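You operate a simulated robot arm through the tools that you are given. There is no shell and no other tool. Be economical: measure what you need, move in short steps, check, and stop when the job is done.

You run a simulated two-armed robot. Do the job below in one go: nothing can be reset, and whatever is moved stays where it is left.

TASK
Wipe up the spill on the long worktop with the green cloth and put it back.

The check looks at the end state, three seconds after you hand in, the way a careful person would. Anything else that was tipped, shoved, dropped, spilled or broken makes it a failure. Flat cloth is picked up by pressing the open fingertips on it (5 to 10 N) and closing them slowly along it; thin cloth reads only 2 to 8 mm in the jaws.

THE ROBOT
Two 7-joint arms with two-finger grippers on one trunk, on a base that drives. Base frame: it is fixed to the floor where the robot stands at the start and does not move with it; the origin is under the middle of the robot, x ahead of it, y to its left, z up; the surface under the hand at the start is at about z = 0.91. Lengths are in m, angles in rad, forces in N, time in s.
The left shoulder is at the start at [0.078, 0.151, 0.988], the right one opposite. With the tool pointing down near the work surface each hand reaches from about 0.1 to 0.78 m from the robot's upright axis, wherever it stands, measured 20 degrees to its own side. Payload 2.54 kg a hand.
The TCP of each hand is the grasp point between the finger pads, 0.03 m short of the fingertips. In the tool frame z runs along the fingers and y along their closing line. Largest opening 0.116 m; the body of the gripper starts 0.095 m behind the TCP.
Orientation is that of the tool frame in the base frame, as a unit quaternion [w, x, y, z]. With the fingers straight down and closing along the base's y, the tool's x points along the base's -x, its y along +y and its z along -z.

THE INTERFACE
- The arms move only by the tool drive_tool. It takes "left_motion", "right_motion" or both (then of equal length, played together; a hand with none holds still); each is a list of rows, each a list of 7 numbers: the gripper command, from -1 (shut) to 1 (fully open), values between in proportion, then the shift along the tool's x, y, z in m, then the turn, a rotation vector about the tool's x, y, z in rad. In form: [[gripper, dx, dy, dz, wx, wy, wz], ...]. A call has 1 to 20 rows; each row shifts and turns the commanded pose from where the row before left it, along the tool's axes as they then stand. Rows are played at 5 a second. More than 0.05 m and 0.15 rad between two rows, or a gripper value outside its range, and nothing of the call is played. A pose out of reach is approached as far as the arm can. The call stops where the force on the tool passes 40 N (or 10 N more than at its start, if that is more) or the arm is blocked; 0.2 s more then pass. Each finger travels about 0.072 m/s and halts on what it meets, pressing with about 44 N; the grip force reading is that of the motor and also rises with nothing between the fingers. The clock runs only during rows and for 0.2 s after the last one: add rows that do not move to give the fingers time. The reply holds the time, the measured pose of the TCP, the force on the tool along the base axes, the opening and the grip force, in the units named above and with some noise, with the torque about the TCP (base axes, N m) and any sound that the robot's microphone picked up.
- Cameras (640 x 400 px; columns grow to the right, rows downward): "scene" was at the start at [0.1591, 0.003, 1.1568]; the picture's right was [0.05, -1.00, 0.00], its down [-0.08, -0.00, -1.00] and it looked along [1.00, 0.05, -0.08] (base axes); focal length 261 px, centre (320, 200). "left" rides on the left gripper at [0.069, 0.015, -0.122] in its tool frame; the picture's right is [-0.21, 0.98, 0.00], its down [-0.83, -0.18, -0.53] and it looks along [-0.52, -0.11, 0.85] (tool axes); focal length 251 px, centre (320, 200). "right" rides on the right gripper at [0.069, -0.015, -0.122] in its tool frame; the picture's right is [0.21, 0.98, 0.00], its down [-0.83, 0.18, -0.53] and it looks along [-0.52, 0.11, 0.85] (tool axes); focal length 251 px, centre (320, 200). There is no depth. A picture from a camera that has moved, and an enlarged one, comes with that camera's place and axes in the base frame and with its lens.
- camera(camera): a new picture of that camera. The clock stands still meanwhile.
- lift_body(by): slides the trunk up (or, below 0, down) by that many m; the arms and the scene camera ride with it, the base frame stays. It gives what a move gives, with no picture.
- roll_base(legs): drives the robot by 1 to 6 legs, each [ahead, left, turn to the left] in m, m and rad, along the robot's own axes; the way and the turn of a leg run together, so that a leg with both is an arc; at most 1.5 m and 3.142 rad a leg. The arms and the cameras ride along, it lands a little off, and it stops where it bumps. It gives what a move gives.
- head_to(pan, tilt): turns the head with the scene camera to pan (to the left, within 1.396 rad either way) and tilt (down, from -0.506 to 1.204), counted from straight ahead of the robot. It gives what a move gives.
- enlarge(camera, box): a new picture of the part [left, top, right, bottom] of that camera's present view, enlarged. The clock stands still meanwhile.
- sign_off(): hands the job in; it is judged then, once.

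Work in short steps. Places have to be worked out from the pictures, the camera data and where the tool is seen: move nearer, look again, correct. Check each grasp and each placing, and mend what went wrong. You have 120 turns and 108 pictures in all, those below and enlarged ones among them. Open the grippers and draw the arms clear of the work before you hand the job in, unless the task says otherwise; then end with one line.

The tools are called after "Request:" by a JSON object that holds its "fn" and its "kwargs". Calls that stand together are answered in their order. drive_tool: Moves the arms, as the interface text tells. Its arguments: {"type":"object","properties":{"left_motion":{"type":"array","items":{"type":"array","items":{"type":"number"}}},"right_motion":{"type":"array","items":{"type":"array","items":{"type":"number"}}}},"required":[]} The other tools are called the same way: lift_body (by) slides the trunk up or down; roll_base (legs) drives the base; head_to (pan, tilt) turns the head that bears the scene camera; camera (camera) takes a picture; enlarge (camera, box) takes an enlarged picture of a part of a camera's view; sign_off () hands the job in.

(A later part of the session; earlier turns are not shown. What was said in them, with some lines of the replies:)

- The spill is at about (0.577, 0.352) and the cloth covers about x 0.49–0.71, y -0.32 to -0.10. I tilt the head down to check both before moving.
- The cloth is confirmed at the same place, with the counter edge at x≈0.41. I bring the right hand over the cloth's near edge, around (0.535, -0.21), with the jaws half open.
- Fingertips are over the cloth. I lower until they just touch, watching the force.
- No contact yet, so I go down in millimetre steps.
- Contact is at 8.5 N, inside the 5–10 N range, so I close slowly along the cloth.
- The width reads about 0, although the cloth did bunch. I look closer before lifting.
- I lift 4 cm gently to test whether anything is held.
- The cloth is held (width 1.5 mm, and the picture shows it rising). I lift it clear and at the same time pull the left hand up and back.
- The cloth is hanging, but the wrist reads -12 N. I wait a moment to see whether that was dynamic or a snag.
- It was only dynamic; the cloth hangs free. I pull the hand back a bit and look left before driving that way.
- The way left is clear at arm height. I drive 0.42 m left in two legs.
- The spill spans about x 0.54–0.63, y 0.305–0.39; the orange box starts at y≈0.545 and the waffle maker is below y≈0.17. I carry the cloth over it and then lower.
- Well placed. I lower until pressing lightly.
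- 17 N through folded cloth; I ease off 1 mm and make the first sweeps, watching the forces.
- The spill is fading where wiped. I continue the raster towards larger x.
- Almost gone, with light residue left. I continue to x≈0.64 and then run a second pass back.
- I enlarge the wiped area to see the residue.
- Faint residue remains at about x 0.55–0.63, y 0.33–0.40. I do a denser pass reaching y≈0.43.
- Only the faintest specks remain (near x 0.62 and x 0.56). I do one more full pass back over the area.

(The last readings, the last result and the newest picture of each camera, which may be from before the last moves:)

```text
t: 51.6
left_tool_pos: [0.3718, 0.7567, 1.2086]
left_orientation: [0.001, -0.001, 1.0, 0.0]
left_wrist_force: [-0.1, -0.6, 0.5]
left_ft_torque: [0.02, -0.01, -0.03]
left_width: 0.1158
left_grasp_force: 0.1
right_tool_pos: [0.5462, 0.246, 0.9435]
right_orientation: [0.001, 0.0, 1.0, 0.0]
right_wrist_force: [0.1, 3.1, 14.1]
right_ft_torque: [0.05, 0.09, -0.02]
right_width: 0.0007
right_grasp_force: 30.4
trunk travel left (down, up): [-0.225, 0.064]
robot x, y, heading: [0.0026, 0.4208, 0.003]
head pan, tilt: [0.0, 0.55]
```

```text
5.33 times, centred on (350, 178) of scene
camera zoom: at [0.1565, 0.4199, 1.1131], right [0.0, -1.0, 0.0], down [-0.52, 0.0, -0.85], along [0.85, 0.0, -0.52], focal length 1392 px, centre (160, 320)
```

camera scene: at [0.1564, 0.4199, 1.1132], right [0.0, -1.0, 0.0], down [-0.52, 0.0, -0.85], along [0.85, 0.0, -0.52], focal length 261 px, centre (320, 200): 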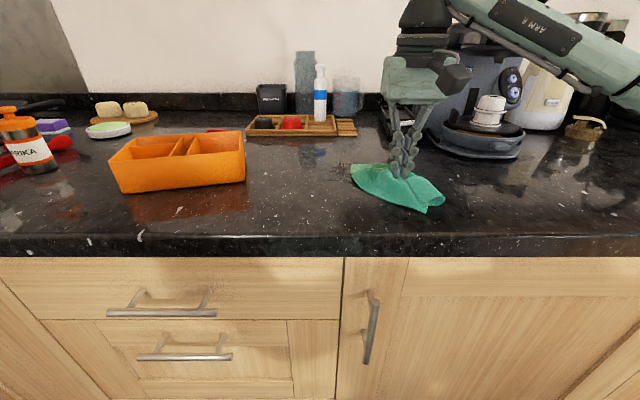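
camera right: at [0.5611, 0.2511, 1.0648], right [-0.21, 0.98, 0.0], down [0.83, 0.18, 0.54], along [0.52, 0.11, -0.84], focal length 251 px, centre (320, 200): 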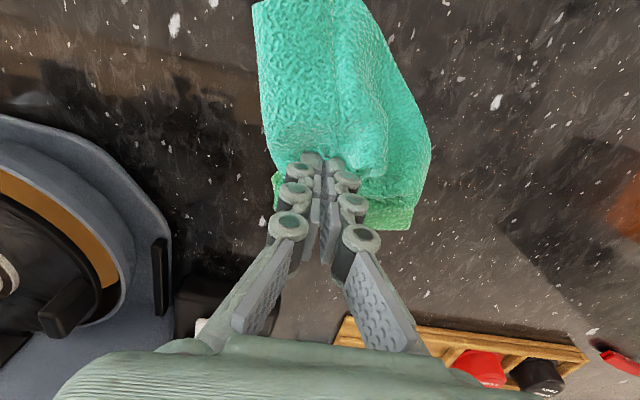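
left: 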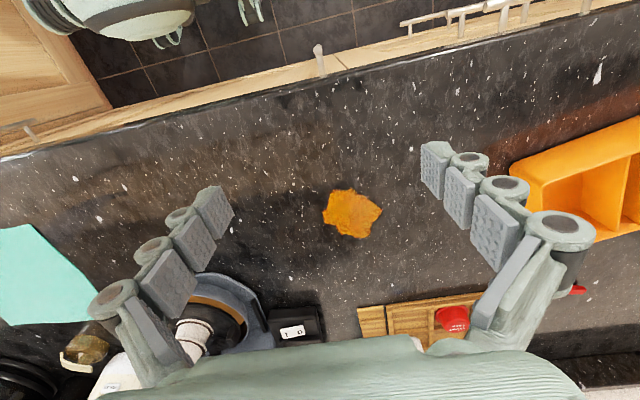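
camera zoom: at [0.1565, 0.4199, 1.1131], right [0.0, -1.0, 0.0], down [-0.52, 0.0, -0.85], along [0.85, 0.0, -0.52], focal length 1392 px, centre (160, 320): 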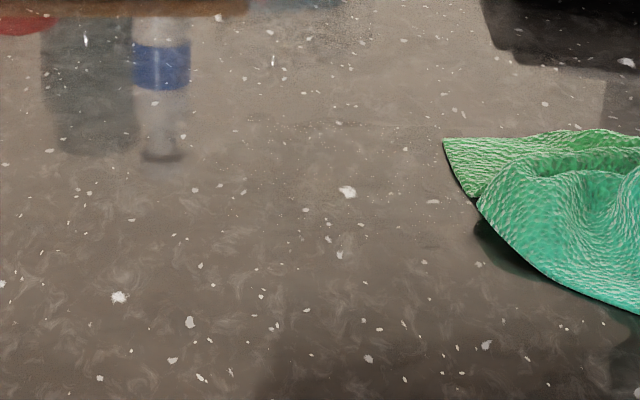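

Practically clean; a barely visible shade may remain near x≈0.625, so I do one short extra pass there and then inspect.

Request:
{"fn": "drive_tool", "kwargs": {"right_motion": [[-1, -0.03, 0.03, 0, 0, 0, 0], [-1, -0.03, 0.0, 0, 0, 0, 0], [-1, -0.006, 0.035, 0, 0, 0, 0], [-1, 0, 0.035, 0, 0, 0, 0], [-1, 0, 0.035, 0, 0, 0, 0], [-1, 0, 0.035, 0, 0, 0, 0], [-1, -0.011, 0, 0, 0, 0, 0], [-1, 0, -0.035, 0, 0, 0, 0], [-1, 0, -0.035, 0, 0, 0, 0], [-1, 0, -0.035, 0, 0, 0, 0], [-1, -0.011, 0, 0, 0, 0, 0], [-1, 0, 0.035, 0, 0, 0, 0], [-1, 0, 0.035, 0, 0, 0, 0], [-1, 0, 0.035, 0, 0, 0, 0], [-1, 0.025, -0.035, 0, 0, 0, 0], [-1, 0.025, -0.035, 0, 0, 0, 0], [-1, 0.03, -0.035, 0, 0, 0, 0], [-1, 0.02, -0.035, 0, 0, 0, 0], [-1, 0, -0.035, 0, 0, 0, 0], [-1, 0, 0, 0, 0, 0, 0]]}}

Request:
{"fn": "enlarge", "kwargs": {"camera": "scene", "box": [290, 140, 410, 215]}}

Request:
{"fn": "camera", "kwargs": {"camera": "scene"}}

```text
t: 55.8
left_tool_pos: [0.3722, 0.7558, 1.2094]
left_orientation: [0.002, -0.001, 1.0, 0.001]
left_wrist_force: [0.2, 0.1, 0.8]
left_ft_torque: [0.03, 0.0, -0.03]
left_width: 0.1161
left_grasp_force: 0.1
right_tool_pos: [0.5356, 0.2415, 0.9438]
right_orientation: [0.0, 0.001, 1.0, 0.0]
right_wrist_force: [-1.7, 4.0, 12.9]
right_ft_torque: [0.06, 0.18, -0.02]
right_width: 0.001
right_grasp_force: 30.8
trunk travel left (down, up): [-0.225, 0.064]
robot x, y, heading: [-0.0006, 0.4234, -0.002]
head pan, tilt: [0.0, 0.55]
```

```text
5.33 times, centred on (350, 178) of scene
camera zoom: at [0.1564, 0.4199, 1.1131], right [0.0, -1.0, 0.0], down [-0.52, 0.0, -0.85], along [0.85, 0.0, -0.52], focal length 1392 px, centre (160, 320)
```

zoom: 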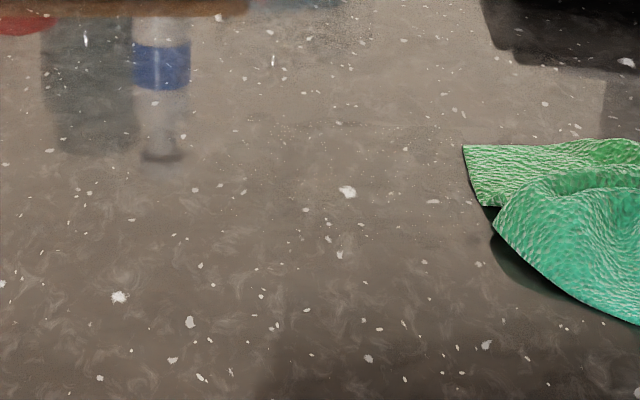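

```text
77 pictures are left
camera scene: at [0.1564, 0.4199, 1.1131], right [0.0, -1.0, 0.0], down [-0.52, 0.0, -0.85], along [0.85, 0.0, -0.52], focal length 261 px, centre (320, 200)
```

scene: 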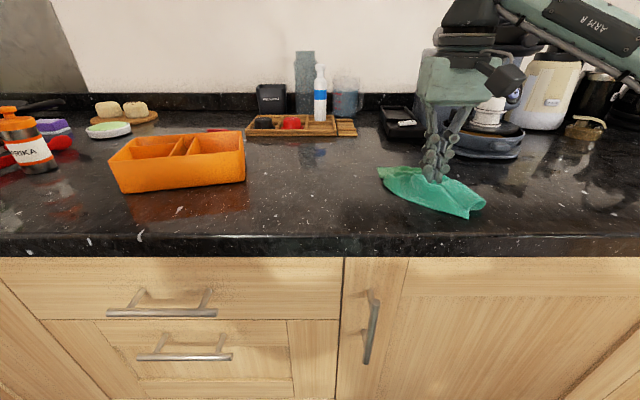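

The spot is clean. I lift the cloth back away from the waffle maker, then drive back right.

Request:
{"fn": "drive_tool", "kwargs": {"right_motion": [[-1, 0.01, 0, -0.02, 0, 0, 0], [-1, 0.015, 0, -0.025, 0, 0, 0], [-1, 0.015, 0, -0.03, 0, 0, 0], [-1, 0.015, 0, -0.03, 0, 0, 0], [-1, 0.015, 0, -0.03, 0, 0, 0], [-1, 0.015, 0, -0.03, 0, 0, 0], [-1, 0.015, 0, -0.03, 0, 0, 0], [-1, 0, 0, -0.03, 0, 0, 0], [-1, 0, 0, -0.02, 0, 0, 0], [-1, 0, 0, 0, 0, 0, 0], [-1, 0, 0, 0, 0, 0, 0]]}}

Request:
{"fn": "roll_base", "kwargs": {"legs": [[0, -0.21, 0], [0, -0.21, 0]]}}

Request:
{"fn": "camera", "kwargs": {"camera": "scene"}}

Request:
{"fn": "camera", "kwargs": {"camera": "right"}}

```text
t: 58.2
left_tool_pos: [0.3721, 0.7568, 1.2095]
left_orientation: [0.0, 0.0, 1.0, -0.001]
left_wrist_force: [-0.6, 0.3, 0.5]
left_ft_torque: [0.01, -0.01, 0.0]
left_width: 0.1159
left_grasp_force: 0.1
right_tool_pos: [0.4354, 0.2418, 1.1891]
right_orientation: [0.0, 0.0, 1.0, 0.0]
right_wrist_force: [-0.5, 0.7, -1.2]
right_ft_torque: [-0.04, -0.03, 0.02]
right_width: 0.0012
right_grasp_force: 30.3
trunk travel left (down, up): [-0.225, 0.064]
robot x, y, heading: [0.0068, 0.4203, 0.004]
head pan, tilt: [0.0, 0.55]
```

```text
t: 63.1
left_tool_pos: [0.3729, 0.3365, 1.2103]
left_orientation: [0.0, 0.0, 1.0, 0.0]
left_wrist_force: [-0.3, 0.8, -1.4]
left_ft_torque: [0.0, 0.03, 0.02]
left_width: 0.1161
left_grasp_force: 0.1
right_tool_pos: [0.4355, -0.1792, 1.189]
right_orientation: [0.001, -0.001, 1.0, 0.0]
right_wrist_force: [-1.2, -0.4, -0.4]
right_ft_torque: [0.01, 0.02, -0.02]
right_width: 0.001
right_grasp_force: 30.2
trunk travel left (down, up): [-0.225, 0.064]
robot x, y, heading: [0.0012, 0.0003, 0.002]
head pan, tilt: [0.0, 0.55]
```

```text
76 pictures are left
camera scene: at [0.1575, -0.0011, 1.1129], right [0.0, -1.0, 0.0], down [-0.52, 0.0, -0.85], along [0.85, 0.0, -0.52], focal length 261 px, centre (320, 200)
```

scene: 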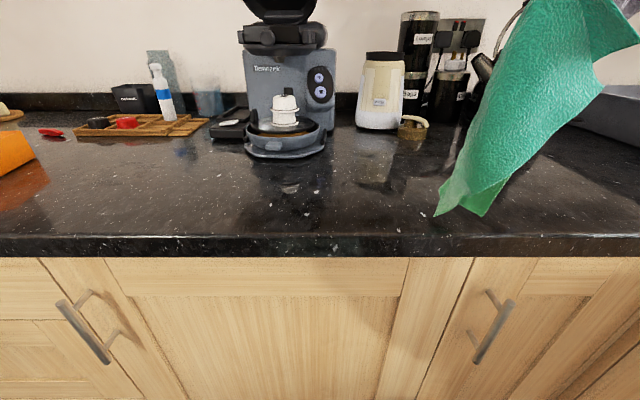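

```text
75 pictures are left
camera right: at [0.3663, -0.1939, 1.3093], right [-0.21, 0.98, 0.0], down [0.83, 0.18, 0.53], along [0.52, 0.11, -0.85], focal length 251 px, centre (320, 200)
```

right: 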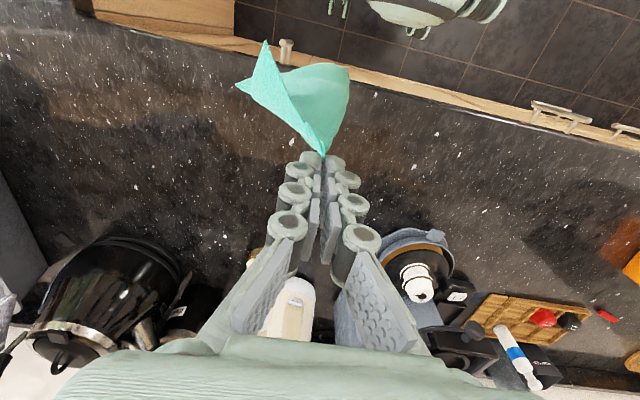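

Cloth now hangs about 0.23 m below the tips with its bulk on the near side. I lay it by touching its lower end down near x≈0.49, then lowering along an arc towards +x so that it spreads over x 0.49–0.70 at y -0.21.

Request:
{"fn": "drive_tool", "kwargs": {"right_motion": [[-1, -0.023, -0.015, 0, 0, 0, 0], [-1, -0.023, -0.015, 0, 0, 0, 0], [-1, 0, 0, 0, 0, 0, 0], [-1, 0, 0, 0, 0, 0, 0], [-1, 0, 0, 0.015, 0, 0, 0], [-1, 0, 0, 0.014, 0, 0, 0], [-1, 0, 0, 0, 0, 0, 0], [-1, 0, 0, 0, 0, 0, 0]]}}

Request:
{"fn": "camera", "kwargs": {"camera": "scene"}}

Request:
{"fn": "camera", "kwargs": {"camera": "right"}}

Request:
{"fn": "camera", "kwargs": {"camera": "left"}}

```text
t: 64.9
left_tool_pos: [0.3734, 0.3359, 1.2092]
left_orientation: [0.0, 0.0, 1.0, 0.0]
left_wrist_force: [-0.6, 0.4, -0.1]
left_ft_torque: [0.0, 0.04, -0.03]
left_width: 0.1159
left_grasp_force: 0.2
right_tool_pos: [0.4818, -0.2099, 1.1589]
right_orientation: [-0.001, -0.001, 1.0, 0.001]
right_wrist_force: [0.6, 0.1, -1.4]
right_ft_torque: [-0.04, 0.0, -0.03]
right_width: 0.001
right_grasp_force: 30.4
trunk travel left (down, up): [-0.225, 0.064]
robot x, y, heading: [-0.0023, -0.0002, -0.006]
head pan, tilt: [0.0, 0.55]
```

```text
74 pictures are left
camera scene: at [0.1575, -0.001, 1.1129], right [0.0, -1.0, 0.0], down [-0.52, 0.0, -0.85], along [0.85, 0.0, -0.52], focal length 261 px, centre (320, 200)
```

scene: 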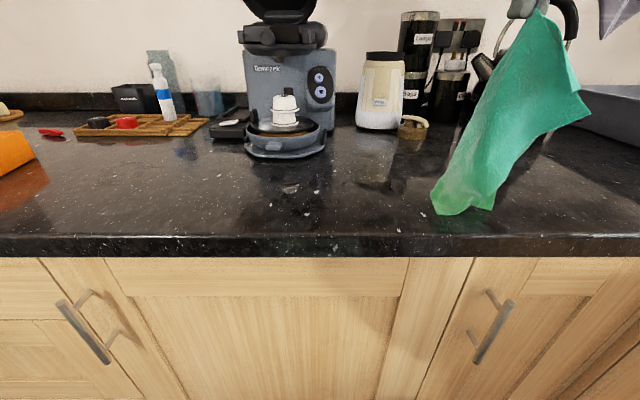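

```text
73 pictures are left
camera right: at [0.413, -0.2245, 1.2801], right [-0.21, 0.98, 0.0], down [0.83, 0.18, 0.53], along [0.52, 0.11, -0.85], focal length 251 px, centre (320, 200)
```

right: 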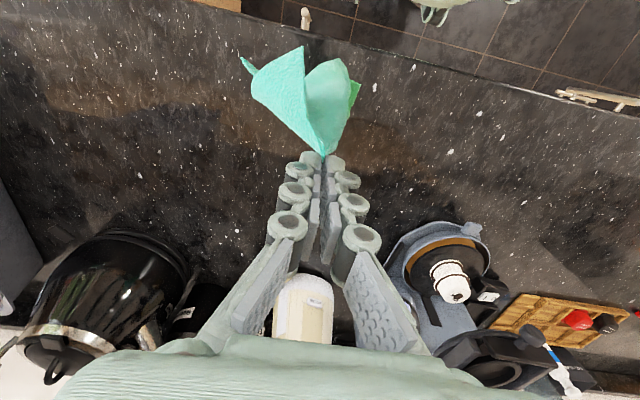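

```text
72 pictures are left
camera left: at [0.3052, 0.3508, 1.3321], right [0.21, 0.98, 0.0], down [0.83, -0.18, 0.53], along [0.52, -0.11, -0.85], focal length 251 px, centre (320, 200)
```

left: 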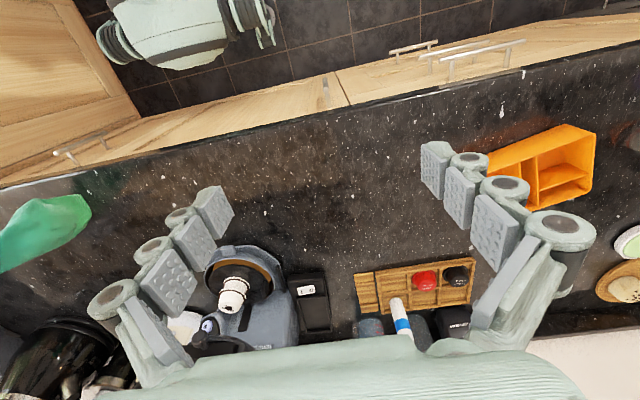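

The bottom edge is touching near x≈0.46. I raise slightly, shift 3.5 cm forward, and then run the lay-down arc.

Request:
{"fn": "drive_tool", "kwargs": {"right_motion": [[-1, -0.017, 0, -0.015, 0, 0, 0], [-1, -0.018, 0, 0, 0, 0, 0], [-1, 0, 0, 0, 0, 0, 0], [-1, 0, 0, 0.02, 0, 0, 0], [-1, -0.025, 0, 0.01, 0, 0, 0], [-1, -0.025, 0, 0.012, 0, 0, 0], [-1, -0.022, 0, 0.015, 0, 0, 0], [-1, -0.02, 0, 0.02, 0, 0, 0], [-1, -0.018, 0, 0.02, 0, 0, 0], [-1, -0.015, 0, 0.02, 0, 0, 0], [-1, -0.012, 0, 0.02, 0, 0, 0], [-1, -0.01, 0, 0.02, 0, 0, 0], [-1, -0.005, 0, 0.02, 0, 0, 0], [-1, 0, 0, 0.02, 0, 0, 0], [-1, 0, 0, 0, 0, 0, 0]]}}

Request:
{"fn": "camera", "kwargs": {"camera": "scene"}}

Request:
{"fn": "camera", "kwargs": {"camera": "right"}}

```text
t: 68.1
left_tool_pos: [0.3722, 0.3368, 1.2093]
left_orientation: [0.0, -0.001, 1.0, 0.0]
left_wrist_force: [0.9, 0.0, 0.7]
left_ft_torque: [0.02, -0.01, 0.04]
left_width: 0.1161
left_grasp_force: 0.0
right_tool_pos: [0.6685, -0.2086, 0.9764]
right_orientation: [0.0, 0.0, 1.0, 0.0]
right_wrist_force: [0.0, -0.6, 0.6]
right_ft_torque: [-0.04, 0.01, 0.01]
right_width: 0.0011
right_grasp_force: 30.2
trunk travel left (down, up): [-0.225, 0.064]
robot x, y, heading: [0.0006, -0.0009, 0.002]
head pan, tilt: [0.0, 0.55]
```

```text
71 pictures are left
camera scene: at [0.1574, -0.0009, 1.1129], right [0.0, -1.0, 0.0], down [-0.52, 0.0, -0.85], along [0.85, 0.0, -0.52], focal length 261 px, centre (320, 200)
```

scene: 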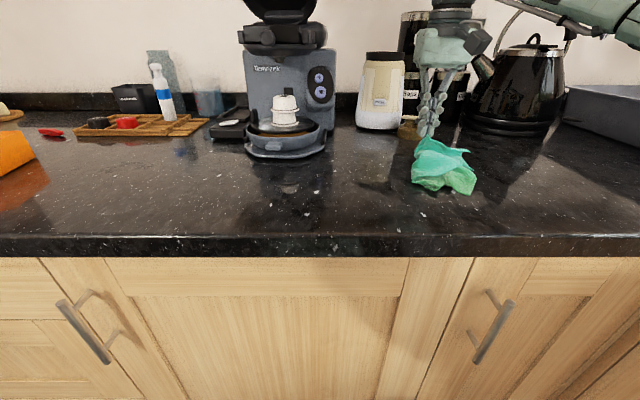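

```text
70 pictures are left
camera right: at [0.5996, -0.2235, 1.098], right [-0.21, 0.98, 0.0], down [0.83, 0.18, 0.53], along [0.52, 0.11, -0.85], focal length 251 px, centre (320, 200)
```

right: 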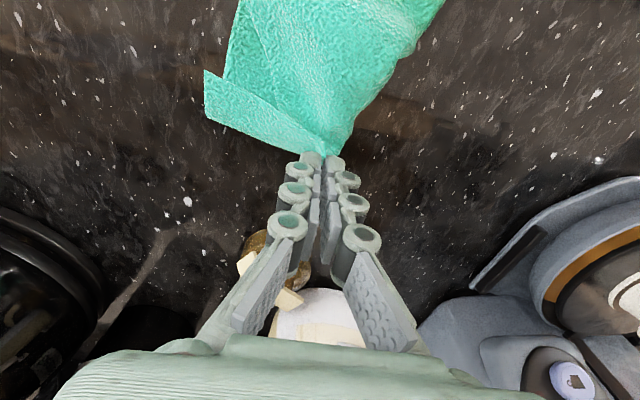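

The cloth lies in its place but gathered at the pinch. I lower to contact, then open slowly while pressing lightly so the opening fingers spread the gather.

Request:
{"fn": "drive_tool", "kwargs": {"right_motion": [[-1, 0, 0, 0.015, 0, 0, 0], [-1, 0, 0, 0.012, 0, 0, 0], [-1, 0, 0, 0.005, 0, 0, 0], [-1, 0, 0, 0.002, 0, 0, 0], [-1, 0, 0, 0, 0, 0, 0]]}}

```text
t: 69.3
left_tool_pos: [0.3729, 0.3359, 1.2089]
left_orientation: [0.0, 0.0, 1.0, 0.0]
left_wrist_force: [0.3, 0.4, -0.2]
left_ft_torque: [-0.01, 0.0, -0.01]
left_width: 0.116
left_grasp_force: 0.0
right_tool_pos: [0.6692, -0.2098, 0.9443]
right_orientation: [0.0, 0.001, 1.0, 0.0]
right_wrist_force: [-0.4, -0.4, 0.8]
right_ft_torque: [-0.01, -0.06, -0.01]
right_width: 0.0012
right_grasp_force: 30.6
trunk travel left (down, up): [-0.225, 0.064]
robot x, y, heading: [-0.0022, -0.0004, 0.002]
head pan, tilt: [0.0, 0.55]
```

Request:
{"fn": "drive_tool", "kwargs": {"right_motion": [[-1, 0, 0, 0.002, 0, 0, 0], [-1, 0, 0, 0.002, 0, 0, 0], [-1, 0, 0, 0.001, 0, 0, 0], [-1, 0, 0, 0, 0, 0, 0]]}}

```text
t: 70.3
left_tool_pos: [0.3716, 0.3378, 1.2087]
left_orientation: [0.001, 0.0, 1.0, 0.0]
left_wrist_force: [0.4, -1.3, -0.1]
left_ft_torque: [-0.01, -0.03, -0.02]
left_width: 0.1163
left_grasp_force: 0.1
right_tool_pos: [0.669, -0.2094, 0.9398]
right_orientation: [0.002, 0.0, 1.0, 0.0]
right_wrist_force: [3.0, 1.6, 13.6]
right_ft_torque: [-0.04, 0.08, 0.0]
right_width: 0.0012
right_grasp_force: 30.7
trunk travel left (down, up): [-0.225, 0.064]
robot x, y, heading: [-0.0005, 0.0011, 0.001]
head pan, tilt: [0.0, 0.55]
```

Pressing with 13 N; now I open slowly to spread it.

Request:
{"fn": "drive_tool", "kwargs": {"right_motion": [[-0.85, 0, 0, 0, 0, 0, 0], [-0.7, 0, 0, 0, 0, 0, 0], [-0.55, 0, 0, 0, 0, 0, 0], [-0.4, 0, 0, 0, 0, 0, 0], [-0.25, 0, 0, 0, 0, 0, 0], [-0.1, 0, 0, 0, 0, 0, 0], [0.05, 0, 0, 0, 0, 0, 0], [0.2, 0, 0, 0, 0, 0, 0], [0.35, 0, 0, 0, 0, 0, 0], [0.5, 0, 0, 0, 0, 0, 0], [0.65, 0, 0, 0, 0, 0, 0], [0.8, 0, 0, 0, 0, 0, 0], [0.8, 0, 0, 0, 0, 0, 0]]}}

Request:
{"fn": "camera", "kwargs": {"camera": "scene"}}

Request:
{"fn": "camera", "kwargs": {"camera": "right"}}

```text
t: 73.1
left_tool_pos: [0.3731, 0.3359, 1.2093]
left_orientation: [-0.001, 0.0, 1.0, 0.0]
left_wrist_force: [-0.5, 0.6, -0.5]
left_ft_torque: [-0.02, -0.02, 0.0]
left_width: 0.1157
left_grasp_force: 0.2
right_tool_pos: [0.6689, -0.2092, 0.9387]
right_orientation: [0.0, 0.0, 1.0, 0.0]
right_wrist_force: [-0.7, 0.4, 0.4]
right_ft_torque: [-0.03, -0.05, -0.01]
right_width: 0.1041
right_grasp_force: 0.1
trunk travel left (down, up): [-0.225, 0.064]
robot x, y, heading: [-0.0002, -0.0007, 0.003]
head pan, tilt: [0.0, 0.55]
```

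```text
69 pictures are left
camera scene: at [0.1574, -0.0009, 1.1129], right [0.0, -1.0, 0.0], down [-0.52, 0.0, -0.85], along [0.85, 0.0, -0.52], focal length 261 px, centre (320, 200)
```

scene: 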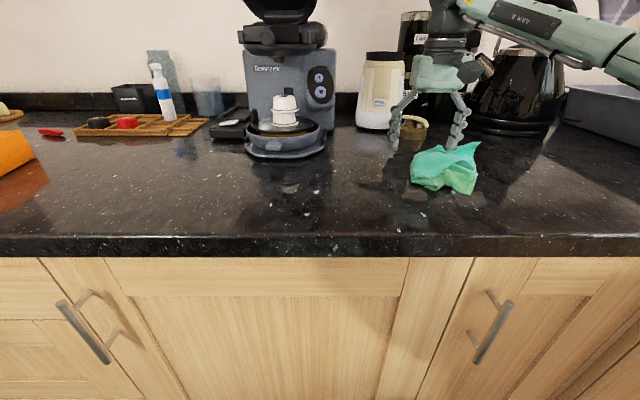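

```text
68 pictures are left
camera right: at [0.5994, -0.2241, 1.0596], right [-0.21, 0.98, 0.0], down [0.83, 0.18, 0.53], along [0.52, 0.11, -0.85], focal length 251 px, centre (320, 200)
```

right: 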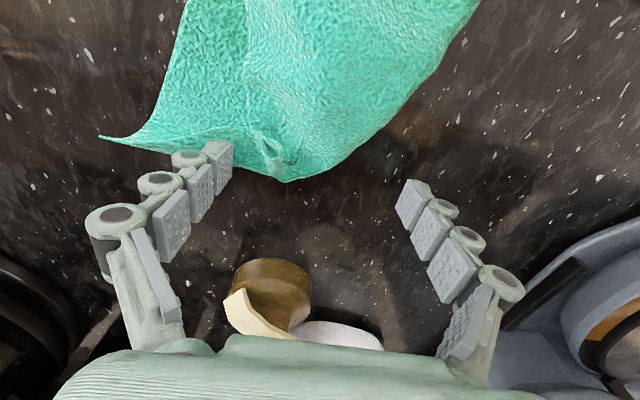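

Released. I raise the hand and draw back to see the shape of the cloth.

Request:
{"fn": "drive_tool", "kwargs": {"right_motion": [[0.8, 0, 0, -0.02, 0, 0, 0], [0.8, 0, 0, -0.04, 0, 0, 0], [0.8, 0, 0, -0.04, 0, 0, 0], [0.8, 0.04, 0, -0.03, 0, 0, 0], [0.8, 0.045, 0, -0.02, 0, 0, 0], [0.8, 0.045, 0, -0.01, 0, 0, 0], [0.8, 0.045, 0, 0, 0, 0, 0], [0.8, 0, 0, 0, 0, 0, 0]]}}

Request:
{"fn": "camera", "kwargs": {"camera": "right"}}

Request:
{"fn": "enlarge", "kwargs": {"camera": "scene", "box": [360, 110, 520, 210]}}

```text
t: 74.9
left_tool_pos: [0.3734, 0.3364, 1.2092]
left_orientation: [0.0, 0.001, 1.0, 0.001]
left_wrist_force: [0.9, -0.5, 0.2]
left_ft_torque: [0.0, -0.02, 0.0]
left_width: 0.1162
left_grasp_force: 0.0
right_tool_pos: [0.4939, -0.2083, 1.0987]
right_orientation: [0.0, 0.0, 1.0, 0.0]
right_wrist_force: [0.8, 0.4, 0.0]
right_ft_torque: [0.01, 0.05, -0.01]
right_width: 0.1045
right_grasp_force: 0.1
trunk travel left (down, up): [-0.225, 0.064]
robot x, y, heading: [0.0016, 0.0024, 0.001]
head pan, tilt: [0.0, 0.55]
```

```text
67 pictures are left
camera right: at [0.4236, -0.2236, 1.2195], right [-0.21, 0.98, 0.0], down [0.83, 0.18, 0.53], along [0.52, 0.11, -0.85], focal length 251 px, centre (320, 200)
```

right: 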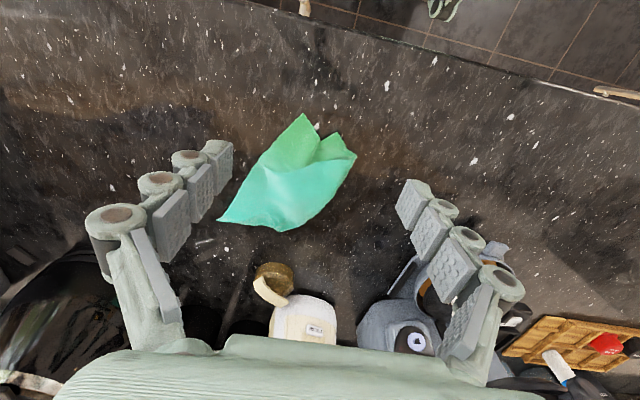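

```text
4.00 times, centred on (440, 160) of scene
camera zoom: at [0.1577, -0.0009, 1.1128], right [0.0, -1.0, 0.0], down [-0.52, 0.0, -0.85], along [0.85, 0.0, -0.52], focal length 1044 px, centre (-160, 360)
```

zoom: 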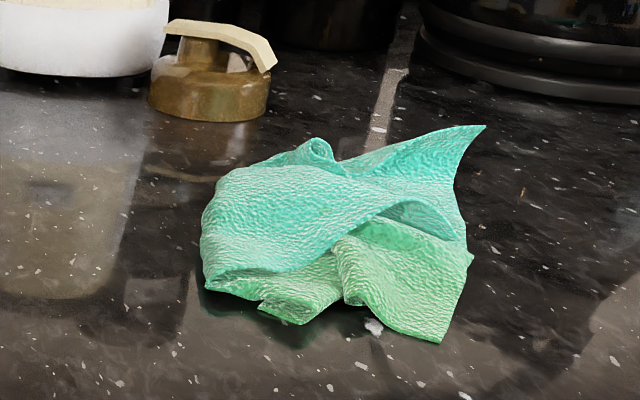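

The cloth's middle is at about (0.604, -0.23), matching its original spot, but it's crumpled. I try to flatten it by pressing nearly closed fingertips at its middle and opening them.

Request:
{"fn": "drive_tool", "kwargs": {"right_motion": [[0.3, -0.03, -0.008, 0.02, 0, 0, 0], [-0.2, -0.03, -0.008, 0.02, 0, 0, 0], [-0.8, -0.03, -0.004, 0.02, 0, 0, 0], [-0.8, 0, 0, 0.03, 0, 0, 0], [-0.8, 0, 0, 0.03, 0, 0, 0], [-0.8, 0, 0, 0.015, 0, 0, 0], [-0.8, 0, 0, 0.01, 0, 0, 0], [-0.8, 0, 0, 0.005, 0, 0, 0], [-0.8, 0, 0, 0.003, 0, 0, 0], [-0.8, 0, 0, 0, 0, 0, 0]]}}

Request:
{"fn": "camera", "kwargs": {"camera": "right"}}

```text
t: 77.1
left_tool_pos: [0.3726, 0.3367, 1.2091]
left_orientation: [0.0, 0.0, 1.0, 0.001]
left_wrist_force: [0.0, -0.7, 0.0]
left_ft_torque: [0.01, -0.01, 0.01]
left_width: 0.1159
left_grasp_force: 0.1
right_tool_pos: [0.5832, -0.2292, 0.9461]
right_orientation: [0.0, 0.0, 1.0, 0.0]
right_wrist_force: [1.8, 0.5, 1.8]
right_ft_torque: [0.0, 0.0, 0.05]
right_width: 0.0115
right_grasp_force: 0.0
trunk travel left (down, up): [-0.225, 0.064]
robot x, y, heading: [0.0014, 0.0007, -0.001]
head pan, tilt: [0.0, 0.55]
```

```text
65 pictures are left
camera right: at [0.514, -0.2438, 1.0667], right [-0.21, 0.98, 0.0], down [0.83, 0.18, 0.53], along [0.52, 0.11, -0.85], focal length 251 px, centre (320, 200)
```

right: 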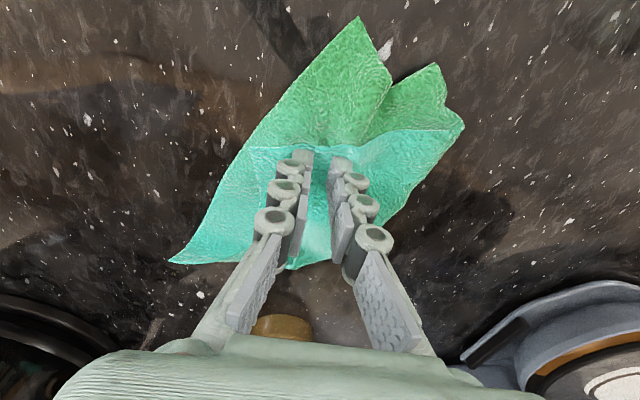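

Light contact on the layers. I press 3 mm more and open slowly.

Request:
{"fn": "drive_tool", "kwargs": {"right_motion": [[-0.8, 0, 0, 0.002, 0, 0, 0], [-0.8, 0, 0, 0.001, 0, 0, 0], [-0.65, 0, 0, 0, 0, 0, 0], [-0.5, 0, 0, 0, 0, 0, 0], [-0.35, 0, 0, 0.0005, 0, 0, 0], [-0.2, 0, 0, 0, 0, 0, 0], [-0.05, 0, 0, 0.0005, 0, 0, 0], [0.1, 0, 0, 0, 0, 0, 0], [0.25, 0, 0, 0.0005, 0, 0, 0], [0.4, 0, 0, 0, 0, 0, 0], [0.55, 0, 0, 0, 0, 0, 0], [0.7, 0, 0, 0, 0, 0, 0], [0.85, 0, 0, 0, 0, 0, 0], [0.85, 0, 0, 0, 0, 0, 0]]}}

Request:
{"fn": "camera", "kwargs": {"camera": "right"}}

```text
t: 80.1
left_tool_pos: [0.3733, 0.3364, 1.2096]
left_orientation: [0.0, -0.001, 1.0, 0.0]
left_wrist_force: [-1.1, -0.1, -0.7]
left_ft_torque: [0.0, 0.0, 0.02]
left_width: 0.1163
left_grasp_force: 0.0
right_tool_pos: [0.5828, -0.229, 0.9413]
right_orientation: [0.0, 0.001, 1.0, 0.0]
right_wrist_force: [-0.2, 0.2, 0.1]
right_ft_torque: [-0.02, -0.01, 0.02]
right_width: 0.1076
right_grasp_force: 0.1
trunk travel left (down, up): [-0.225, 0.064]
robot x, y, heading: [-0.0007, 0.0002, 0.001]
head pan, tilt: [0.0, 0.55]
```

```text
64 pictures are left
camera right: at [0.5141, -0.2437, 1.062], right [-0.21, 0.98, 0.0], down [0.83, 0.18, 0.53], along [0.52, 0.11, -0.85], focal length 251 px, centre (320, 200)
```

right: 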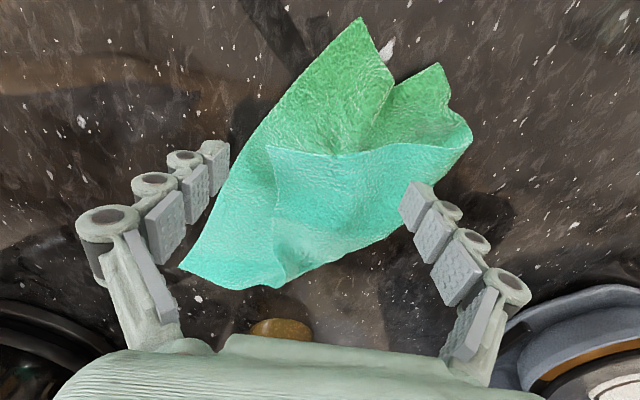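

It's flatter now and lies on its original spot. Unfolding the last flap would push cloth towards the jar lid, so I leave it; I retreat and verify everything.

Request:
{"fn": "drive_tool", "kwargs": {"right_motion": [[0.85, 0, 0, -0.02, 0, 0, 0], [0.85, 0, 0, -0.04, 0, 0, 0], [0.85, 0, 0, -0.04, 0, 0, 0], [0.85, 0.04, 0, -0.03, 0, 0, 0], [0.85, 0.045, 0, -0.02, 0, 0, 0], [0.85, 0.045, 0, -0.02, 0, 0, 0], [0.85, 0.045, 0, -0.02, 0, 0, 0], [1, 0.03, 0, 0, 0, 0, 0], [1, 0, 0, 0, 0, 0, 0]]}}

Request:
{"fn": "camera", "kwargs": {"camera": "scene"}}

Request:
{"fn": "enlarge", "kwargs": {"camera": "scene", "box": [70, 130, 190, 205]}}

Request:
{"fn": "enlarge", "kwargs": {"camera": "scene", "box": [360, 110, 520, 210]}}

Request:
{"fn": "camera", "kwargs": {"camera": "left"}}

```text
t: 82.1
left_tool_pos: [0.3734, 0.3365, 1.2078]
left_orientation: [0.0, 0.0, 1.0, 0.0]
left_wrist_force: [0.1, 0.4, 0.3]
left_ft_torque: [0.01, 0.01, -0.01]
left_width: 0.1161
left_grasp_force: 0.0
right_tool_pos: [0.3794, -0.2288, 1.1302]
right_orientation: [0.0, 0.0, 1.0, 0.0]
right_wrist_force: [0.6, -1.1, 0.2]
right_ft_torque: [0.0, 0.01, -0.02]
right_width: 0.1161
right_grasp_force: 0.0
trunk travel left (down, up): [-0.225, 0.064]
robot x, y, heading: [-0.0031, 0.0015, -0.001]
head pan, tilt: [0.0, 0.55]
```

```text
63 pictures are left
camera scene: at [0.1575, -0.0009, 1.1129], right [0.0, -1.0, 0.0], down [-0.52, 0.0, -0.85], along [0.85, 0.0, -0.52], focal length 261 px, centre (320, 200)
```

scene: 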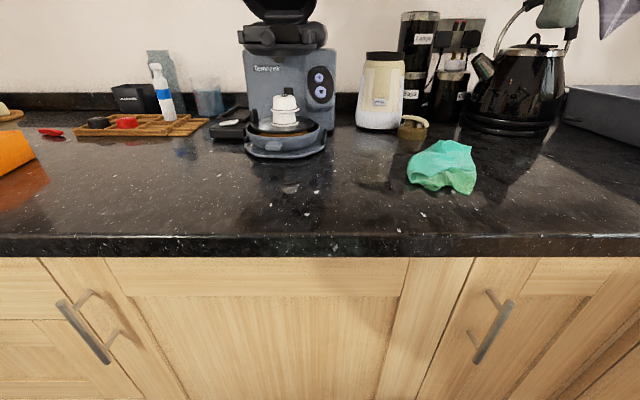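

```text
5.33 times, centred on (130, 168) of scene
camera zoom: at [0.1575, -0.0009, 1.1129], right [0.0, -1.0, 0.0], down [-0.52, 0.0, -0.85], along [0.85, 0.0, -0.52], focal length 1392 px, centre (1333, 373)
```

zoom: 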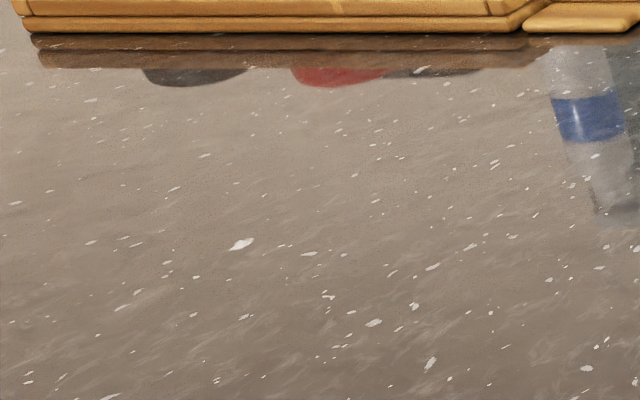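

```text
4.00 times, centred on (440, 160) of scene
camera zoom: at [0.1575, -0.0009, 1.1129], right [0.0, -1.0, 0.0], down [-0.52, 0.0, -0.85], along [0.85, 0.0, -0.52], focal length 1044 px, centre (-160, 360)
```

zoom: 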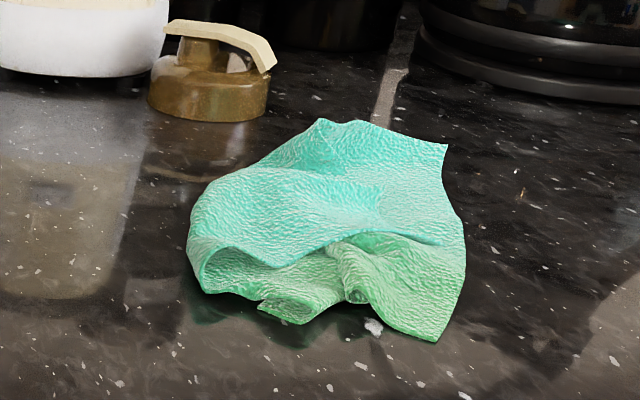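

```text
60 pictures are left
camera left: at [0.3053, 0.3509, 1.3321], right [0.21, 0.98, 0.0], down [0.83, -0.18, 0.53], along [0.52, -0.11, -0.85], focal length 251 px, centre (320, 200)
```

left: 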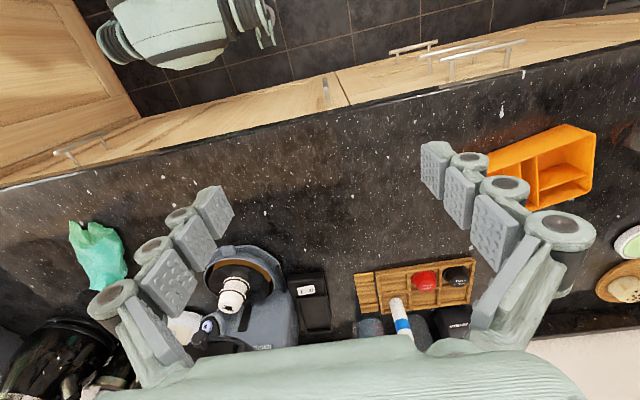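

The spill area is clean, the cloth is back on its spot, nothing else has moved, and the arms are clear with the grippers open. I hand the job in.

Request:
{"fn": "sign_off", "kwargs": {}}

```text
The job is handed in.
```

I wiped the spill off the long worktop and put the green cloth back on its original spot; it lies crumpled with one flap folded over, not flat as it was. Nothing else looked moved in the last pictures.
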